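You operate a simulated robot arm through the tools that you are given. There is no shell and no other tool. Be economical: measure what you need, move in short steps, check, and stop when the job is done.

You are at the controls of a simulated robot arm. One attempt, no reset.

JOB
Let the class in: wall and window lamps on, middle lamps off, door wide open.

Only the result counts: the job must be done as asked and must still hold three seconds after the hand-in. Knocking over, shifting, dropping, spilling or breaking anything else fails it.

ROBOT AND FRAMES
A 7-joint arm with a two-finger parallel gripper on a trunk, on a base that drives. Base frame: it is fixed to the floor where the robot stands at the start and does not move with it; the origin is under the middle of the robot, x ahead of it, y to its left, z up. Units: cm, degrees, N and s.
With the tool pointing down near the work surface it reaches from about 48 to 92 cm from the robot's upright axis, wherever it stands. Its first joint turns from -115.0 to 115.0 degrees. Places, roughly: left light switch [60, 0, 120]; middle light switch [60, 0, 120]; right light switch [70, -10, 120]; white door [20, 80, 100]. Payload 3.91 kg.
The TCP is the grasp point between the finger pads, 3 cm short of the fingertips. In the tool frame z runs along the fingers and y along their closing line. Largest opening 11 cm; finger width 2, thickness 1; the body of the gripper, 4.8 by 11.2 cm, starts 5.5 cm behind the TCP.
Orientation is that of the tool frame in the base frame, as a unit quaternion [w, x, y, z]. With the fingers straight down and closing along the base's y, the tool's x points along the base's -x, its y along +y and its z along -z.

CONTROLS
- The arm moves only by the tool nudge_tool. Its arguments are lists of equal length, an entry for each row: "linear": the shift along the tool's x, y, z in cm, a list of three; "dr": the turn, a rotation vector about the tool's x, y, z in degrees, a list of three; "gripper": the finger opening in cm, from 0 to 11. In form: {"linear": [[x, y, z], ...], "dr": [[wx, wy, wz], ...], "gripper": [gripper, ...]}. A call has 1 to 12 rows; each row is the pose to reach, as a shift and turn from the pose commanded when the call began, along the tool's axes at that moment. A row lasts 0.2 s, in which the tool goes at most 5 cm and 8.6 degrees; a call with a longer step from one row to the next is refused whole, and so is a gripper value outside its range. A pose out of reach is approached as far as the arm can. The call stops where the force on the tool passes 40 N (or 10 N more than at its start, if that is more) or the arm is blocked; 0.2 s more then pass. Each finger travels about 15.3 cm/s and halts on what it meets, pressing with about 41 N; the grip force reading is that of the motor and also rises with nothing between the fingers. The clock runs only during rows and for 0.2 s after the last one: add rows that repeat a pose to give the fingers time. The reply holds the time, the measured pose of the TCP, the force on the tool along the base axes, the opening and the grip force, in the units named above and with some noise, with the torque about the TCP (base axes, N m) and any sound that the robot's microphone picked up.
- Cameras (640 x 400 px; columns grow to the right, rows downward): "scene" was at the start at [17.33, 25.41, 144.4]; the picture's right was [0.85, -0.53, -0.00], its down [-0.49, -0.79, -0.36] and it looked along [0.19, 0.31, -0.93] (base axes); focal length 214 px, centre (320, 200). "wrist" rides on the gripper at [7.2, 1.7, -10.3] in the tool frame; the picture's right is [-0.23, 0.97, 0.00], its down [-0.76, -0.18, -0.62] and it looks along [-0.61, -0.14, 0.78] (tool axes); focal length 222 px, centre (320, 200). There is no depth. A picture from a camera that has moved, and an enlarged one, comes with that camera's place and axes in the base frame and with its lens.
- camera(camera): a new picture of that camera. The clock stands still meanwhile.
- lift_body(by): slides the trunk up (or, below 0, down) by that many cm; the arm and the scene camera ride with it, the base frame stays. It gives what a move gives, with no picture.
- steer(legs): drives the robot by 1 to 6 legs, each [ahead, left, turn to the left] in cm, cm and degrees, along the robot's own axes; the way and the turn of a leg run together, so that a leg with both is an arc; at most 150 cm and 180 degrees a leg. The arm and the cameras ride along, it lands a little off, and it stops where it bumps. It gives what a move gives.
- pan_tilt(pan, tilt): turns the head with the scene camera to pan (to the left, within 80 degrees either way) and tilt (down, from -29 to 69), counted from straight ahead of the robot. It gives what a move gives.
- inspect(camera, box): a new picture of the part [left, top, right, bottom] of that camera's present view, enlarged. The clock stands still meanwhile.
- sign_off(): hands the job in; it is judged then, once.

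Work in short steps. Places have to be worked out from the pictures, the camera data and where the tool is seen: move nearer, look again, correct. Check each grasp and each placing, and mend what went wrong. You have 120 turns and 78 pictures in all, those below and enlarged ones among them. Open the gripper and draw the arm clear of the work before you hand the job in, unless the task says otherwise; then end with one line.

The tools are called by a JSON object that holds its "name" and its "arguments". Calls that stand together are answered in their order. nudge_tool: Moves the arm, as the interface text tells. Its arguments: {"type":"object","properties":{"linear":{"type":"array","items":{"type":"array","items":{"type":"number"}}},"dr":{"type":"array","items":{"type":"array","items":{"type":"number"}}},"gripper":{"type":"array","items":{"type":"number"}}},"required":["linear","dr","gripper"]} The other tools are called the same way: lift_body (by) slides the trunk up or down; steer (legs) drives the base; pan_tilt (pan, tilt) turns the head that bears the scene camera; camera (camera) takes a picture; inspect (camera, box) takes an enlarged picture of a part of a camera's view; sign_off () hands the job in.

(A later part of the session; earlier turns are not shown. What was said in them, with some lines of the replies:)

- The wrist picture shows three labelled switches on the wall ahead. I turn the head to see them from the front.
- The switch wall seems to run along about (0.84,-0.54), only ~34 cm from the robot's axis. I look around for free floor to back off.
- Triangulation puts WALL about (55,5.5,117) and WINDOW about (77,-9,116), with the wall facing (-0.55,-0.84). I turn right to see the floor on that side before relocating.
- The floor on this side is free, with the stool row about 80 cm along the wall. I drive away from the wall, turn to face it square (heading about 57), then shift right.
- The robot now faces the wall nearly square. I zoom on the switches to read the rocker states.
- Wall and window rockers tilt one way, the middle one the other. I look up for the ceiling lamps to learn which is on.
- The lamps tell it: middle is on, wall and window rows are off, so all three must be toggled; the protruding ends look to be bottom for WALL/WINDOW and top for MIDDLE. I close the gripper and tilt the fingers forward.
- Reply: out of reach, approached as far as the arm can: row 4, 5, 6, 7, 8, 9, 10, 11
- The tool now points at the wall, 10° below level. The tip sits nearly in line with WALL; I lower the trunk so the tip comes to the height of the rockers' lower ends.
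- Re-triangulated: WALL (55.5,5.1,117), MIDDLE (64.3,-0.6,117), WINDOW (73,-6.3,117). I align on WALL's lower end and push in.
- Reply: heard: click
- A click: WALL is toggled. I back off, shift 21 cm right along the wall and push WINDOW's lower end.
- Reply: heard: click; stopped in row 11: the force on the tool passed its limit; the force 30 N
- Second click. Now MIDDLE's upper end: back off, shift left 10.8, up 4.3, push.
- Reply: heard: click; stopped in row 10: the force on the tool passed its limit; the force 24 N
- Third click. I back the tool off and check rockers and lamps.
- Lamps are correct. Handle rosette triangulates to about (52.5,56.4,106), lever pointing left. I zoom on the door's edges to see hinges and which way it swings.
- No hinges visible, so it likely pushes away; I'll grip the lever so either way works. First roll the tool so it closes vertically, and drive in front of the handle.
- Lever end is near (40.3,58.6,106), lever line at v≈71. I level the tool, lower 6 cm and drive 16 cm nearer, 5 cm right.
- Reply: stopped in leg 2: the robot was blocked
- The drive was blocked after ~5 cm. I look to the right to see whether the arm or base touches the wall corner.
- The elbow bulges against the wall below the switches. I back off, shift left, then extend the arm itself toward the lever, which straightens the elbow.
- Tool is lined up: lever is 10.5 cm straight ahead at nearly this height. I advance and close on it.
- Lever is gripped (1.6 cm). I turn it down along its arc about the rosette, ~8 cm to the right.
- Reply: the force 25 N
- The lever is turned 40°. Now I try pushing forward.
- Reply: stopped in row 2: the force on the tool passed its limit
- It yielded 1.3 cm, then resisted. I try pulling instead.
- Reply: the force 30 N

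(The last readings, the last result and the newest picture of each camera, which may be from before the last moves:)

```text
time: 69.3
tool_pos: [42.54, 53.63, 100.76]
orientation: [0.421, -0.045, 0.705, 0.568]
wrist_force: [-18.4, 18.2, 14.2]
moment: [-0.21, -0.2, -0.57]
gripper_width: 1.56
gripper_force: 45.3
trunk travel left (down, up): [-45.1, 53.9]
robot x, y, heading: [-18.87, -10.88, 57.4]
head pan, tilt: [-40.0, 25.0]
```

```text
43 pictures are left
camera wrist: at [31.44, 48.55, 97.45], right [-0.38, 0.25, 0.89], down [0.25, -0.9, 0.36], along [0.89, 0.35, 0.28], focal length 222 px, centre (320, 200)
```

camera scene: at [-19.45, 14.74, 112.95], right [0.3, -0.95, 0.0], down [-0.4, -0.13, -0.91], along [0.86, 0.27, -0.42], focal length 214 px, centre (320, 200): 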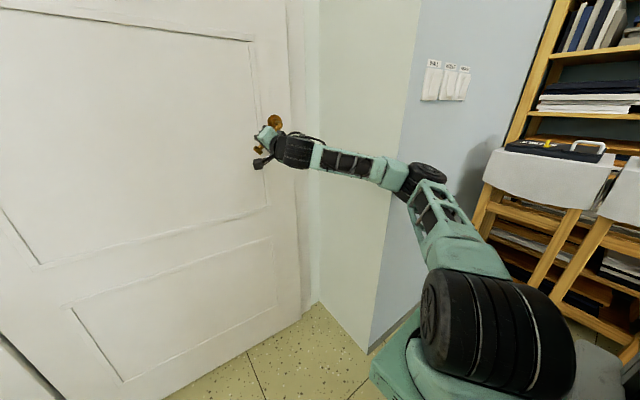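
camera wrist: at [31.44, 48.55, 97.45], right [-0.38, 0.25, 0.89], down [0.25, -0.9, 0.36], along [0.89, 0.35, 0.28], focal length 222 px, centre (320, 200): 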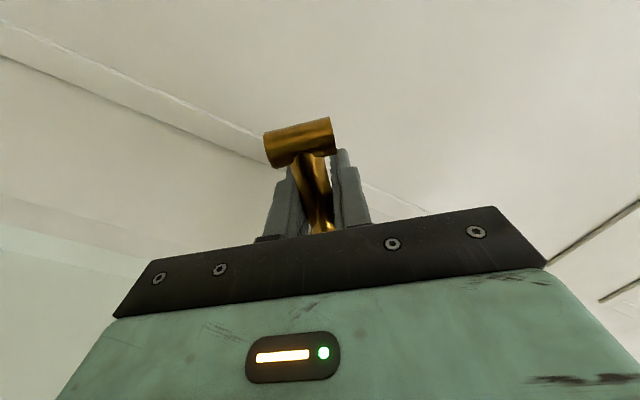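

The door has moved toward us while still gripped: it's a pull door hinged left. I pull 8 cm more by the arm and, once clear of the latch, let the lever come back up.

{"name": "nudge_tool", "arguments": {"linear": [[0, 0, -1.5], [0, 0, -3], [0, 0, -4.5], [0, 0, -6], [0, 0, -7.5]], "dr": [[0, 0, 0], [0, 0, 0], [0, 0, 0], [0, 0, 0], [0, 0, 0]], "gripper": [0, 0, 0, 0, 0]}}

{"name": "camera", "arguments": {"camera": "scene"}}

```text
time: 69.7
tool_pos: [41.4, 52.3, 100.89]
orientation: [0.419, -0.048, 0.704, 0.571]
wrist_force: [-4.1, 4.3, 7.5]
moment: [-0.58, 0.43, 0.8]
gripper_width: 1.58
gripper_force: 45.1
trunk travel left (down, up): [-45.1, 53.9]
robot x, y, heading: [-18.96, -11.04, 57.5]
head pan, tilt: [-40.0, 25.0]
stopped in row 2: the force on the tool passed its limit (the readings are from after the stop); the commanded pose is now the measured one
```

```text
42 pictures are left
camera scene: at [-19.4, 14.7, 112.94], right [0.3, -0.95, 0.0], down [-0.4, -0.13, -0.91], along [0.86, 0.27, -0.42], focal length 214 px, centre (320, 200)
```

scene: 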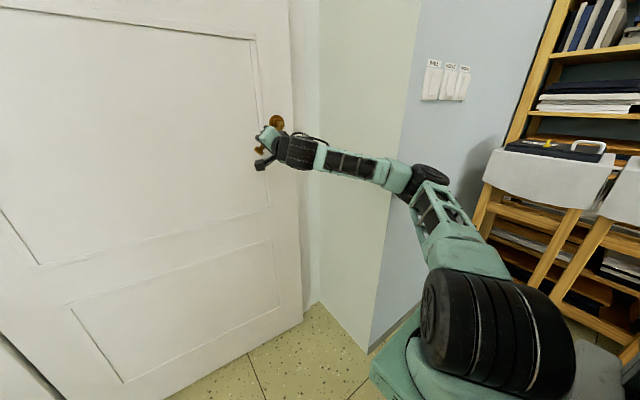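

It's really opening, but with drag; faster motion trips the limit. I pull slower, following the hinge arc.

{"name": "nudge_tool", "arguments": {"linear": [[0.05, 0.04, -0.7], [0.1, 0.09, -1.4], [0.15, 0.13, -2.1], [0.21, 0.18, -2.8], [0.28, 0.23, -3.5], [0.35, 0.29, -4.2], [0.42, 0.35, -4.9], [0.49, 0.41, -5.6], [0.57, 0.47, -6.3], [0.65, 0.54, -7.0], [0.72, 0.61, -7.7], [0.8, 0.68, -8.4]], "dr": [[0.35, -0.42, 0], [0.7, -0.84, 0], [1.05, -1.26, 0], [1.4, -1.68, 0], [1.75, -2.1, 0], [2.1, -2.5, 0], [2.45, -2.9, 0], [2.8, -3.3, 0], [3.15, -3.7, 0], [3.5, -4.1, 0], [3.85, -4.55, 0], [4.2, -5.0, 0]], "gripper": [0, 0, 0, 0, 0, 0, 0, 0, 0, 0, 0, 0]}}

```text
time: 71.0
tool_pos: [39.01, 49.96, 100.88]
orientation: [0.431, -0.034, 0.704, 0.563]
wrist_force: [-3.9, 4.6, 5.6]
moment: [-0.18, 0.21, 0.2]
gripper_width: 1.57
gripper_force: 44.7
trunk travel left (down, up): [-45.1, 53.9]
robot x, y, heading: [-18.53, -11.16, 57.6]
head pan, tilt: [-40.0, 25.0]
stopped in row 6: the force on the tool passed its limit (the readings are from after the stop); the commanded pose is now the measured one
```

Progress ~9 cm. I let the lever return up to level, to remove its spring load, before pulling further.

{"name": "nudge_tool", "arguments": {"linear": [[-0.08, 1.14, 0], [-0.32, 2.26, 0], [-0.71, 3.33, 0], [-1.25, 4.35, 0], [-1.92, 5.27, 0]], "dr": [[0, 0, 8], [0, 0, 16], [0, 0, 24], [0, 0, 32], [0, 0, 40]], "gripper": [0, 0, 0, 0, 0]}}

{"name": "camera", "arguments": {"camera": "wrist"}}

{"name": "camera", "arguments": {"camera": "scene"}}

```text
time: 72.2
tool_pos: [37.56, 51.06, 106.1]
orientation: [0.211, 0.211, 0.675, 0.674]
wrist_force: [-8.3, 8.3, -8.5]
moment: [0.15, -0.12, 0.64]
gripper_width: 1.56
gripper_force: 45.2
trunk travel left (down, up): [-45.1, 53.9]
robot x, y, heading: [-18.25, -11.02, 57.9]
head pan, tilt: [-40.0, 25.0]
```

```text
41 pictures are left
camera wrist: at [25.78, 46.72, 107.69], right [0.19, -0.13, 0.97], down [0.27, -0.95, -0.18], along [0.94, 0.3, -0.14], focal length 222 px, centre (320, 200)
```

wrist: 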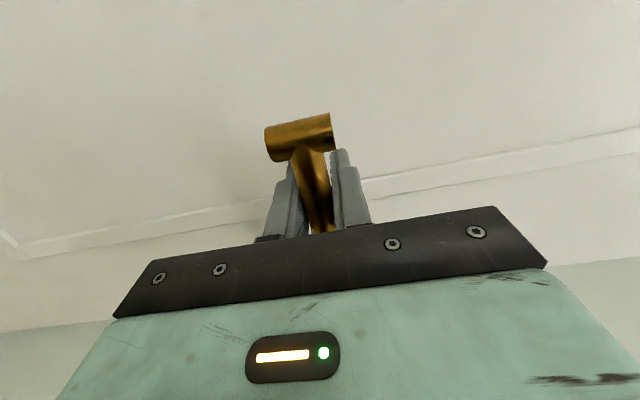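

```text
40 pictures are left
camera scene: at [-19.4, 14.78, 112.92], right [0.3, -0.95, 0.0], down [-0.4, -0.13, -0.91], along [0.86, 0.27, -0.42], focal length 214 px, centre (320, 200)
```

scene: 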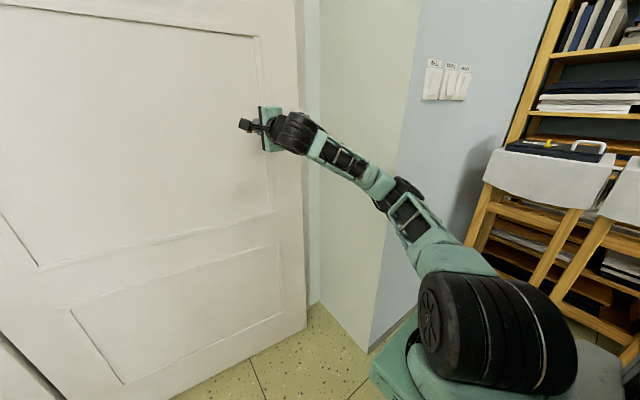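

Lever is level and still gripped, door ~6° open. Now I drive the base on an arc around the hinge (near u=-66, v=78), keeping arm and door rigid to each other: a 5° step first.

{"name": "steer", "arguments": {"legs": [[-4.8, 8.5, -5]]}}

{"name": "camera", "arguments": {"camera": "wrist"}}

```text
time: 73.3
tool_pos: [32.98, 47.14, 106.05]
orientation: [0.241, 0.238, 0.665, 0.665]
wrist_force: [-16.3, 21.1, -15.2]
moment: [0.46, 0.13, -0.65]
gripper_width: 1.57
gripper_force: 45.1
trunk travel left (down, up): [-45.1, 53.9]
robot x, y, heading: [-28.74, -9.91, 52.3]
head pan, tilt: [-40.0, 25.0]
```

```text
39 pictures are left
camera wrist: at [20.86, 43.75, 107.67], right [0.17, -0.14, 0.97], down [0.19, -0.97, -0.17], along [0.97, 0.21, -0.14], focal length 222 px, centre (320, 200)
```

wrist: 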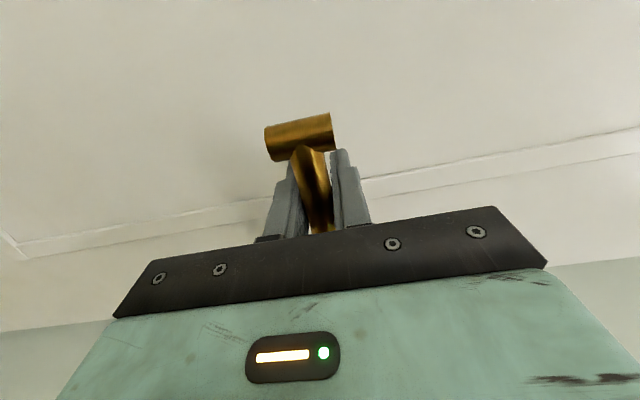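

It follows well; side force of 25 N to the left and 15 N down builds up. I relieve it slightly with the arm and take another 5° arc.

{"name": "nudge_tool", "arguments": {"linear": [[0.6, -0.3, 0], [1.0, -0.5, 0]], "dr": [[0, 0, 0], [0, 0, 0]], "gripper": [0, 0]}}

{"name": "steer", "arguments": {"legs": [[-4.8, 8.7, -5]]}}

```text
time: 73.9
tool_pos: [32.68, 47.03, 105.84]
orientation: [0.245, 0.243, 0.663, 0.664]
wrist_force: [20.3, -26.3, 13.4]
moment: [-0.86, -0.47, 0.32]
gripper_width: 1.53
gripper_force: 45.3
trunk travel left (down, up): [-45.1, 53.9]
robot x, y, heading: [-28.35, -10.22, 52.5]
head pan, tilt: [-40.0, 25.0]
```

```text
time: 75.1
tool_pos: [27.25, 44.0, 105.75]
orientation: [0.27, 0.267, 0.654, 0.655]
wrist_force: [14.3, -24.3, 13.0]
moment: [-0.86, -0.43, 0.54]
gripper_width: 1.61
gripper_force: 45.4
trunk travel left (down, up): [-45.1, 53.9]
robot x, y, heading: [-38.05, -8.1, 47.7]
head pan, tilt: [-40.0, 25.0]
```

Still holding; now ~16° open. Another 6° arc, then I look around.

{"name": "nudge_tool", "arguments": {"linear": [[-0.5, 0.25, 0], [-0.5, 0.25, 0]], "dr": [[0, 0, 0], [0, 0, 0]], "gripper": [0, 0]}}

{"name": "steer", "arguments": {"legs": [[-5.8, 10.4, -6]]}}

{"name": "pan_tilt", "arguments": {"pan": 0, "tilt": 45}}

{"name": "camera", "arguments": {"camera": "scene"}}

{"name": "pan_tilt", "arguments": {"pan": 70, "tilt": 55}}

{"name": "camera", "arguments": {"camera": "scene"}}

```text
time: 75.7
tool_pos: [27.39, 44.23, 105.77]
orientation: [0.269, 0.264, 0.654, 0.656]
wrist_force: [-9.5, 17.1, 5.5]
moment: [-0.39, -0.22, -0.65]
gripper_width: 1.56
gripper_force: 45.2
trunk travel left (down, up): [-45.1, 53.9]
robot x, y, heading: [-37.67, -8.4, 47.7]
head pan, tilt: [-40.0, 25.0]
```

```text
time: 76.9
tool_pos: [21.02, 40.38, 105.84]
orientation: [0.303, 0.298, 0.64, 0.64]
wrist_force: [-14.3, 27.0, 5.6]
moment: [-0.45, -0.12, -0.47]
gripper_width: 1.59
gripper_force: 44.6
trunk travel left (down, up): [-45.1, 53.9]
robot x, y, heading: [-49.73, -4.53, 41.5]
head pan, tilt: [-40.0, 25.0]
```

```text
time: 78.0
tool_pos: [21.03, 40.21, 105.91]
orientation: [0.302, 0.297, 0.64, 0.641]
wrist_force: [-4.1, 10.1, 6.1]
moment: [-0.33, -0.12, -0.05]
gripper_width: 1.54
gripper_force: 44.6
trunk travel left (down, up): [-45.1, 53.9]
robot x, y, heading: [-49.59, -4.64, 41.7]
head pan, tilt: [0.0, 45.0]
```

```text
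38 pictures are left
camera scene: at [-46.37, 25.51, 109.89], right [0.67, -0.75, 0.0], down [-0.53, -0.47, -0.71], along [0.53, 0.47, -0.71], focal length 214 px, centre (320, 200)
```

scene: 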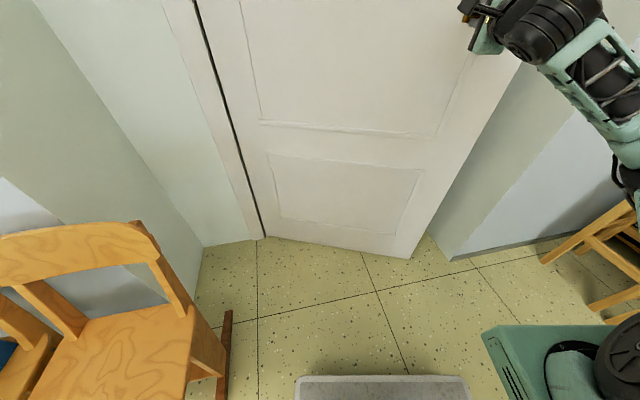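

```text
time: 79.4
tool_pos: [20.94, 40.34, 105.82]
orientation: [0.302, 0.298, 0.641, 0.64]
wrist_force: [-8.3, 13.0, 5.9]
moment: [-0.42, -0.14, 0.27]
gripper_width: 1.58
gripper_force: 45.0
trunk travel left (down, up): [-45.1, 53.9]
robot x, y, heading: [-49.43, -4.94, 41.8]
head pan, tilt: [70.0, 55.0]
```

```text
37 pictures are left
camera scene: at [-55.12, 26.81, 108.53], right [0.93, 0.37, 0.0], down [0.3, -0.76, -0.57], along [-0.21, 0.53, -0.82], focal length 214 px, centre (320, 200)
```

scene: 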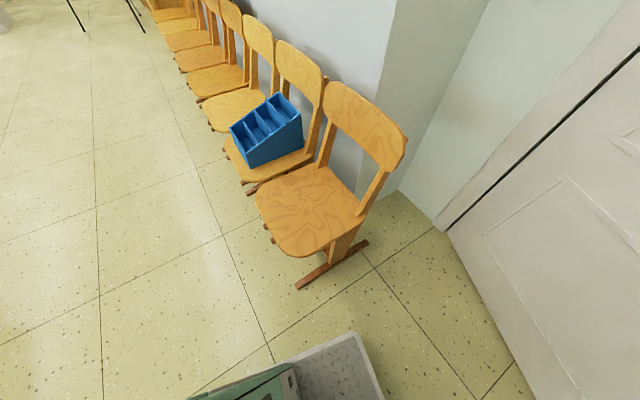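

Door is at ~22°, and the chair's near side is at u≈-80, so a 85–90° opening just clears it. I keep pulling by translating the base along the handle's arc, then turn the wrist to follow.

{"name": "steer", "arguments": {"legs": [[-11.5, 4.1, 0]]}}

{"name": "nudge_tool", "arguments": {"linear": [[0, 0, 0], [0, 0, 0], [0, 0, 0]], "dr": [[0, -3, 0], [0, -6, 0], [0, -9, 0]], "gripper": [0, 0, 0]}}

{"name": "camera", "arguments": {"camera": "wrist"}}

```text
time: 80.6
tool_pos: [9.68, 35.78, 105.78]
orientation: [0.302, 0.297, 0.64, 0.641]
wrist_force: [-2.3, 4.6, 6.4]
moment: [-0.63, -0.08, 0.99]
gripper_width: 1.58
gripper_force: 44.5
trunk travel left (down, up): [-45.1, 53.9]
robot x, y, heading: [-61.02, -9.15, 41.7]
head pan, tilt: [70.0, 55.0]
```

```text
time: 81.4
tool_pos: [9.7, 35.63, 105.96]
orientation: [0.351, 0.347, 0.613, 0.616]
wrist_force: [-0.1, -10.5, 5.6]
moment: [-0.31, 0.01, 1.42]
gripper_width: 1.53
gripper_force: 45.1
trunk travel left (down, up): [-45.1, 53.9]
robot x, y, heading: [-60.91, -9.02, 41.5]
head pan, tilt: [70.0, 55.0]
```

```text
36 pictures are left
camera wrist: at [-2.91, 36.63, 107.56], right [0.11, -0.2, 0.97], down [-0.14, -0.97, -0.18], along [0.98, -0.12, -0.14], focal length 222 px, centre (320, 200)
```

wrist: 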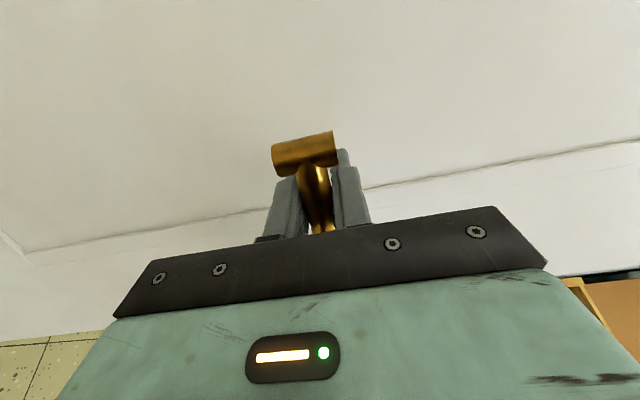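

Exactly on the arc: ~32° now. Next 10° likewise.

{"name": "steer", "arguments": {"legs": [[-10.6, 6.0, 0]]}}

{"name": "nudge_tool", "arguments": {"linear": [[0, 0, 0], [0, 0, 0], [0, 0, 0]], "dr": [[0, -3, 0], [0, -6, 0], [0, -9, 0]], "gripper": [0, 0, 0]}}

{"name": "camera", "arguments": {"camera": "scene"}}

```text
time: 82.7
tool_pos: [-2.56, 33.35, 105.85]
orientation: [0.349, 0.344, 0.616, 0.618]
wrist_force: [-3.8, 16.5, 9.7]
moment: [-0.86, 0.06, 0.89]
gripper_width: 1.57
gripper_force: 45.8
trunk travel left (down, up): [-45.1, 53.9]
robot x, y, heading: [-72.94, -12.48, 41.9]
head pan, tilt: [70.0, 55.0]
```

```text
time: 83.5
tool_pos: [-2.43, 33.39, 106.01]
orientation: [0.396, 0.393, 0.585, 0.588]
wrist_force: [-1.8, -10.5, 7.1]
moment: [-0.37, 0.03, 1.33]
gripper_width: 1.52
gripper_force: 45.2
trunk travel left (down, up): [-45.1, 53.9]
robot x, y, heading: [-72.69, -11.98, 42.0]
head pan, tilt: [70.0, 55.0]
```

```text
35 pictures are left
camera scene: at [-78.41, 19.4, 108.56], right [0.93, 0.37, 0.0], down [0.31, -0.76, -0.57], along [-0.21, 0.53, -0.82], focal length 214 px, centre (320, 200)
```

scene: 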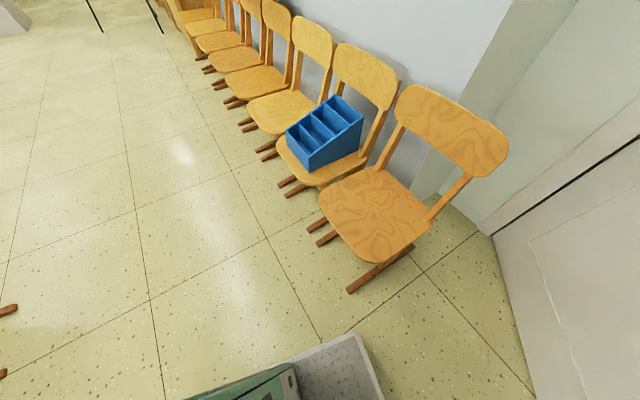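

Chair clearance is fine; door ~42°. Another 10° step.

{"name": "steer", "arguments": {"legs": [[-9.3, 7.85, 0]]}}

{"name": "nudge_tool", "arguments": {"linear": [[0, 0, 0], [0, 0, 0], [0, 0, 0]], "dr": [[0, -3, 0], [0, -6, 0], [0, -10, 0]], "gripper": [0, 0, 0]}}

{"name": "camera", "arguments": {"camera": "wrist"}}

```text
time: 84.7
tool_pos: [-14.92, 33.18, 105.82]
orientation: [0.395, 0.39, 0.587, 0.59]
wrist_force: [-1.3, 24.0, 12.5]
moment: [-0.96, 0.2, 0.59]
gripper_width: 1.55
gripper_force: 44.8
trunk travel left (down, up): [-45.1, 53.9]
robot x, y, heading: [-84.89, -12.75, 41.8]
head pan, tilt: [70.0, 55.0]
```

```text
time: 85.5
tool_pos: [-14.89, 33.1, 106.11]
orientation: [0.444, 0.441, 0.549, 0.554]
wrist_force: [-4.0, -7.9, 6.9]
moment: [-0.38, 0.04, 1.42]
gripper_width: 1.55
gripper_force: 44.8
trunk travel left (down, up): [-45.1, 53.9]
robot x, y, heading: [-84.95, -12.34, 41.5]
head pan, tilt: [70.0, 55.0]
```

```text
34 pictures are left
camera wrist: at [-26.42, 37.93, 107.54], right [0.04, -0.22, 0.97], down [-0.44, -0.88, -0.18], along [0.9, -0.42, -0.13], focal length 222 px, centre (320, 200)
```

wrist: 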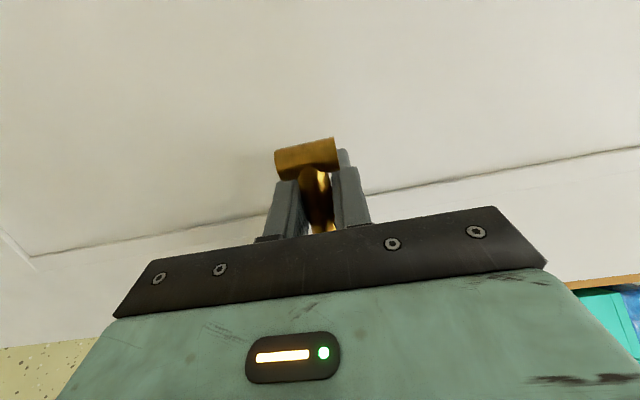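

~52°. Again.

{"name": "steer", "arguments": {"legs": [[-7.9, 9.25, 0]]}}

{"name": "nudge_tool", "arguments": {"linear": [[0, 0, 0], [0, 0, 0], [0, 0, 0]], "dr": [[0, -3, 0], [0, -6, 0], [0, -10, 0]], "gripper": [0, 0, 0]}}

{"name": "camera", "arguments": {"camera": "scene"}}

```text
time: 86.8
tool_pos: [-27.0, 34.64, 105.81]
orientation: [0.444, 0.438, 0.552, 0.553]
wrist_force: [8.1, 33.2, 12.7]
moment: [-1.03, 0.33, -0.59]
gripper_width: 1.56
gripper_force: 45.3
trunk travel left (down, up): [-45.1, 53.9]
robot x, y, heading: [-97.17, -11.2, 41.7]
head pan, tilt: [70.0, 55.0]
```

```text
time: 87.6
tool_pos: [-26.9, 34.49, 105.97]
orientation: [0.491, 0.486, 0.509, 0.513]
wrist_force: [-2.5, -3.0, 5.9]
moment: [-0.3, 0.12, 1.41]
gripper_width: 1.54
gripper_force: 45.4
trunk travel left (down, up): [-45.1, 53.9]
robot x, y, heading: [-96.8, -11.4, 41.7]
head pan, tilt: [70.0, 55.0]
```

```text
33 pictures are left
camera scene: at [-102.6, 20.62, 108.55], right [0.93, 0.37, 0.0], down [0.3, -0.76, -0.57], along [-0.21, 0.53, -0.82], focal length 214 px, centre (320, 200)
```

scene: 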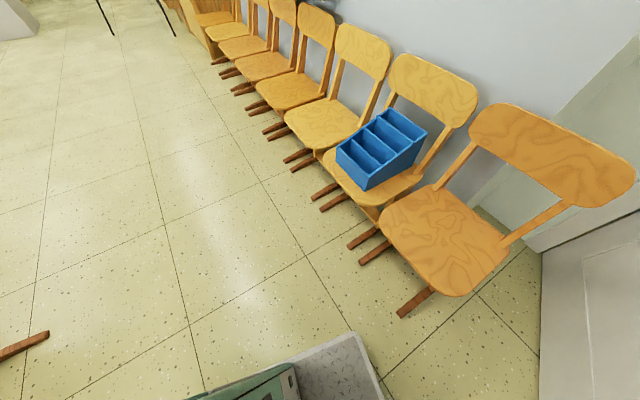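

~62°, plate still 20 cm from the chairs. Next step.

{"name": "steer", "arguments": {"legs": [[-6.15, 10.45, 0]]}}

{"name": "nudge_tool", "arguments": {"linear": [[0, 0, 0], [0, 0, 0], [0, 0, 0]], "dr": [[0, -3, 0], [0, -6, 0], [0, -10, 0]], "gripper": [0, 0, 0]}}

{"name": "pan_tilt", "arguments": {"pan": 10, "tilt": 40}}

{"name": "camera", "arguments": {"camera": "scene"}}

{"name": "camera", "arguments": {"camera": "wrist"}}

```text
time: 88.8
tool_pos: [-38.45, 38.46, 105.96]
orientation: [0.491, 0.485, 0.51, 0.513]
wrist_force: [9.4, 23.7, 12.0]
moment: [-0.83, 0.53, 0.29]
gripper_width: 1.55
gripper_force: 45.4
trunk travel left (down, up): [-45.1, 53.9]
robot x, y, heading: [-108.7, -6.66, 41.6]
head pan, tilt: [70.0, 55.0]
```

```text
time: 89.7
tool_pos: [-36.22, 38.4, 105.97]
orientation: [0.535, 0.532, 0.467, 0.462]
wrist_force: [-1.2, -3.1, -9.2]
moment: [0.47, -0.34, -0.6]
gripper_width: 1.56
gripper_force: 45.2
out of reach, approached as far as the arm can: row 3
trunk travel left (down, up): [-45.1, 53.9]
robot x, y, heading: [-108.59, -7.03, 41.4]
head pan, tilt: [70.0, 55.0]
stopped in row 3: the force on the tool passed its limit (the readings are from after the stop); the commanded pose is now the measured one
```

```text
time: 91.0
tool_pos: [-36.28, 38.39, 106.09]
orientation: [0.535, 0.532, 0.466, 0.461]
wrist_force: [-3.4, -11.8, -20.7]
moment: [0.53, -0.49, -0.44]
gripper_width: 1.56
gripper_force: 45.0
trunk travel left (down, up): [-45.1, 53.9]
robot x, y, heading: [-108.53, -7.3, 41.6]
head pan, tilt: [10.0, 40.0]
```

```text
32 pictures are left
camera scene: at [-106.09, 24.54, 110.6], right [0.78, -0.62, 0.0], down [-0.4, -0.5, -0.77], along [0.48, 0.6, -0.64], focal length 214 px, centre (320, 200)
```

scene: 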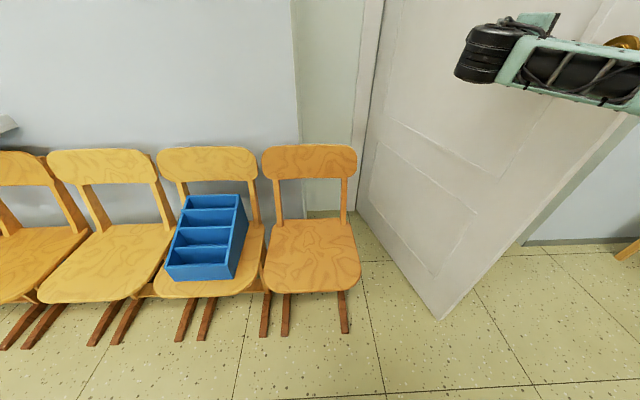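

```text
31 pictures are left
camera wrist: at [-45.44, 47.13, 107.68], right [-0.03, -0.22, 0.98], down [-0.72, -0.67, -0.17], along [0.69, -0.71, -0.14], focal length 222 px, centre (320, 200)
```

wrist: 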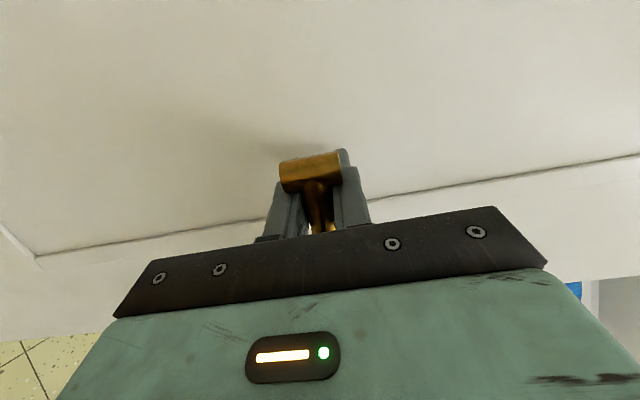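

~71° now, wrist yaw near its limit. I continue with pure base translation, letting the lever swivel in the pads.

{"name": "steer", "arguments": {"legs": [[-3.6, 8.3, 0]]}}

{"name": "camera", "arguments": {"camera": "wrist"}}

{"name": "camera", "arguments": {"camera": "scene"}}

```text
time: 92.1
tool_pos: [-44.58, 42.62, 106.09]
orientation: [0.534, 0.53, 0.468, 0.464]
wrist_force: [11.1, 19.3, -15.6]
moment: [0.47, -0.47, 0.42]
gripper_width: 1.55
gripper_force: 45.5
trunk travel left (down, up): [-45.1, 53.9]
robot x, y, heading: [-116.96, -3.33, 41.7]
head pan, tilt: [10.0, 40.0]
```

```text
30 pictures are left
camera wrist: at [-53.74, 51.3, 107.65], right [-0.03, -0.22, 0.98], down [-0.72, -0.68, -0.17], along [0.7, -0.7, -0.14], focal length 222 px, centre (320, 200)
```

wrist: 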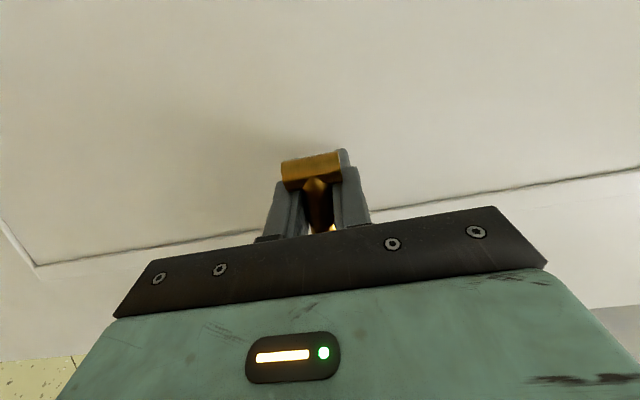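

```text
29 pictures are left
camera scene: at [-114.25, 28.49, 110.58], right [0.78, -0.62, 0.0], down [-0.4, -0.5, -0.77], along [0.48, 0.6, -0.64], focal length 214 px, centre (320, 200)
```

scene: 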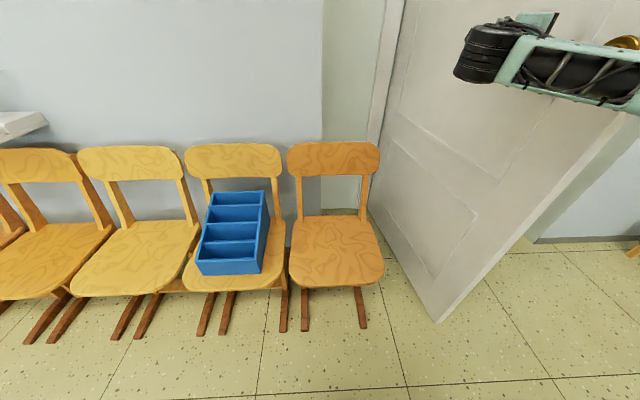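

~79°; the chair remains clear with ≥15 cm to spare. One more 8° step.

{"name": "steer", "arguments": {"legs": [[-2.5, 9.3, 0]]}}

{"name": "camera", "arguments": {"camera": "wrist"}}

{"name": "camera", "arguments": {"camera": "scene"}}

```text
time: 93.2
tool_pos: [-52.45, 47.92, 105.91]
orientation: [0.533, 0.528, 0.47, 0.465]
wrist_force: [13.4, 16.7, -9.1]
moment: [0.45, -0.45, 0.43]
gripper_width: 1.56
gripper_force: 45.1
trunk travel left (down, up): [-45.1, 53.9]
robot x, y, heading: [-125.13, 2.11, 41.8]
head pan, tilt: [10.0, 40.0]
```

```text
28 pictures are left
camera wrist: at [-61.8, 56.61, 107.64], right [-0.03, -0.22, 0.98], down [-0.72, -0.68, -0.17], along [0.7, -0.7, -0.14], focal length 222 px, centre (320, 200)
```

wrist: 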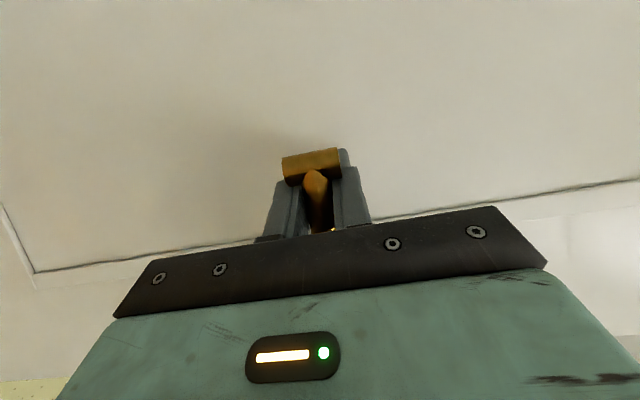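

```text
27 pictures are left
camera scene: at [-122.28, 33.73, 110.58], right [0.78, -0.62, 0.0], down [-0.4, -0.5, -0.77], along [0.48, 0.6, -0.64], focal length 214 px, centre (320, 200)
```

scene: 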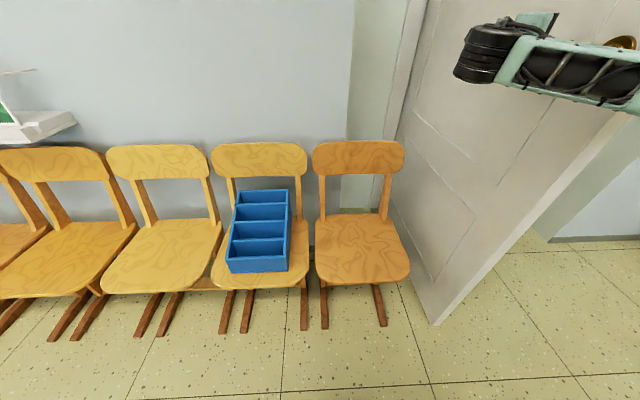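

~87° open, chairs untouched. I open the gripper in place.

{"name": "nudge_tool", "arguments": {"linear": [[0, 0, 0], [0, 0, 0], [0, 0, 0], [0, 0, 0]], "dr": [[0, 0, 0], [0, 0, 0], [0, 0, 0], [0, 0, 0]], "gripper": [3, 5, 6, 6]}}

{"name": "camera", "arguments": {"camera": "wrist"}}

```text
time: 94.2
tool_pos: [-52.55, 47.92, 106.05]
orientation: [0.533, 0.529, 0.47, 0.465]
wrist_force: [-0.1, 0.1, 0.0]
moment: [0.01, 0.0, 0.02]
gripper_width: 5.99
gripper_force: 0.1
trunk travel left (down, up): [-45.1, 53.9]
robot x, y, heading: [-124.9, 1.98, 41.7]
head pan, tilt: [10.0, 40.0]
```

```text
26 pictures are left
camera wrist: at [-61.88, 56.53, 107.73], right [-0.03, -0.22, 0.98], down [-0.72, -0.68, -0.17], along [0.7, -0.7, -0.14], focal length 222 px, centre (320, 200)
```

wrist: 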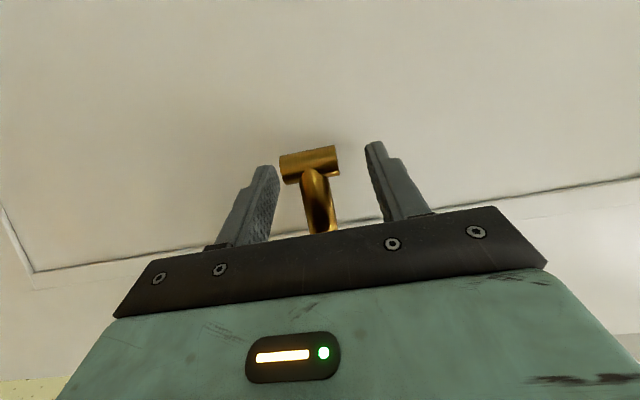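

Released with zero load and the door stays. I withdraw along the finger axis by driving the base back-left.

{"name": "steer", "arguments": {"legs": [[-9.2, 10.6, 0], [-15, 0, 0]]}}

{"name": "pan_tilt", "arguments": {"pan": 0, "tilt": 30}}

{"name": "camera", "arguments": {"camera": "scene"}}

```text
time: 96.5
tool_pos: [-77.91, 39.98, 106.08]
orientation: [0.531, 0.527, 0.471, 0.467]
wrist_force: [-1.0, -0.2, -0.5]
moment: [-0.01, -0.02, -0.02]
gripper_width: 6.01
gripper_force: 0.1
trunk travel left (down, up): [-45.1, 53.9]
robot x, y, heading: [-149.87, -6.54, 41.9]
head pan, tilt: [10.0, 40.0]
```

```text
time: 97.2
tool_pos: [-77.86, 39.92, 106.14]
orientation: [0.531, 0.527, 0.471, 0.467]
wrist_force: [0.1, -0.1, 0.0]
moment: [-0.03, 0.0, 0.0]
gripper_width: 5.99
gripper_force: 0.0
trunk travel left (down, up): [-45.1, 53.9]
robot x, y, heading: [-149.68, -6.66, 42.0]
head pan, tilt: [0.0, 30.0]
```

```text
25 pictures are left
camera scene: at [-146.08, 24.54, 112.14], right [0.67, -0.74, 0.0], down [-0.37, -0.33, -0.87], along [0.64, 0.58, -0.5], focal length 214 px, centre (320, 200)
```

scene: 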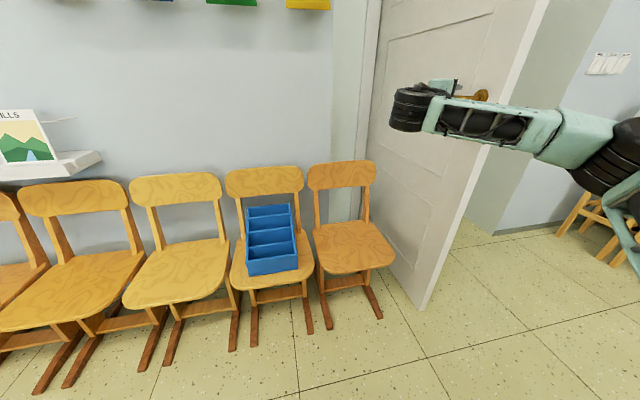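

The door stands open near 87° and everything is in place. I open the gripper fully, draw back a little more, and check lamps and switches a last time.

{"name": "nudge_tool", "arguments": {"linear": [[0, 0, 0], [0, 0, 0], [0, 0, 0]], "dr": [[0, 0, 0], [0, 0, 0], [0, 0, 0]], "gripper": [9, 11, 11]}}

{"name": "steer", "arguments": {"legs": [[-15, 0, 0]]}}

{"name": "pan_tilt", "arguments": {"pan": 80, "tilt": -25}}

{"name": "camera", "arguments": {"camera": "scene"}}

{"name": "pan_tilt", "arguments": {"pan": -10, "tilt": 20}}

{"name": "camera", "arguments": {"camera": "scene"}}

```text
time: 98.0
tool_pos: [-78.01, 39.91, 106.12]
orientation: [0.532, 0.527, 0.471, 0.466]
wrist_force: [-0.4, 0.4, 0.3]
moment: [0.03, -0.01, 0.02]
gripper_width: 10.99
gripper_force: 0.0
trunk travel left (down, up): [-45.1, 53.9]
robot x, y, heading: [-149.72, -6.31, 41.8]
head pan, tilt: [0.0, 30.0]
```

```text
time: 99.4
tool_pos: [-89.09, 29.73, 106.22]
orientation: [0.532, 0.527, 0.47, 0.466]
wrist_force: [0.3, -0.1, -0.2]
moment: [-0.01, 0.0, 0.01]
gripper_width: 11.01
gripper_force: 0.1
trunk travel left (down, up): [-45.1, 53.9]
robot x, y, heading: [-161.1, -16.72, 42.0]
head pan, tilt: [0.0, 30.0]
```

```text
time: 100.9
tool_pos: [-89.15, 29.78, 106.19]
orientation: [0.532, 0.527, 0.471, 0.466]
wrist_force: [0.1, 0.3, -0.2]
moment: [0.01, -0.03, -0.03]
gripper_width: 11.01
gripper_force: 0.0
trunk travel left (down, up): [-45.1, 53.9]
robot x, y, heading: [-160.63, -16.65, 41.9]
head pan, tilt: [80.0, -25.0]
```

```text
24 pictures are left
camera scene: at [-167.86, 14.37, 120.55], right [0.85, 0.53, 0.0], down [-0.22, 0.36, -0.91], along [-0.48, 0.77, 0.42], focal length 214 px, centre (320, 200)
```

scene: 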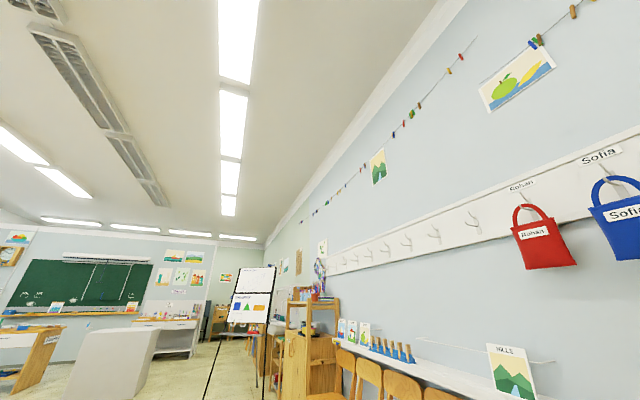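

```text
time: 102.6
tool_pos: [-89.16, 29.69, 106.02]
orientation: [0.531, 0.528, 0.471, 0.466]
wrist_force: [-0.6, -0.1, 0.2]
moment: [-0.02, 0.0, -0.04]
gripper_width: 10.98
gripper_force: 0.0
trunk travel left (down, up): [-45.1, 53.9]
robot x, y, heading: [-161.08, -16.77, 41.9]
head pan, tilt: [-10.0, 20.0]
```

```text
23 pictures are left
camera scene: at [-156.2, 13.26, 113.76], right [0.53, -0.85, 0.0], down [-0.29, -0.18, -0.94], along [0.8, 0.5, -0.34], focal length 214 px, centre (320, 200)
```

scene: 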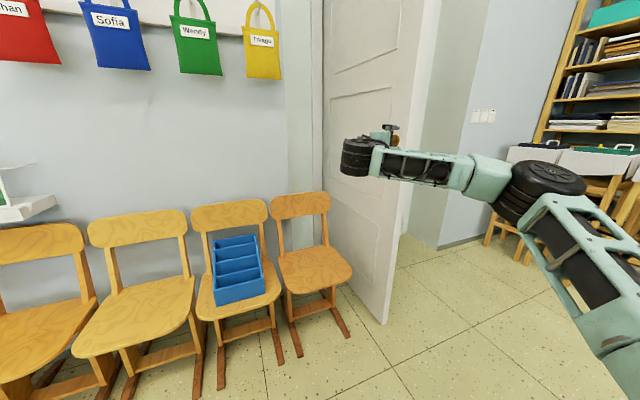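

The last pictures show the wall and window lamps on, the middle lamps off, the door wide open and still, and nothing else disturbed. I hand it in.

{"name": "sign_off", "arguments": {}}

```text
The job is handed in.
```

The wall and window lamps are on, the middle lamps are off, and the door stands open at about 87°. I saw nothing else disturbed, and the arm is clear of the work; the job is handed in.
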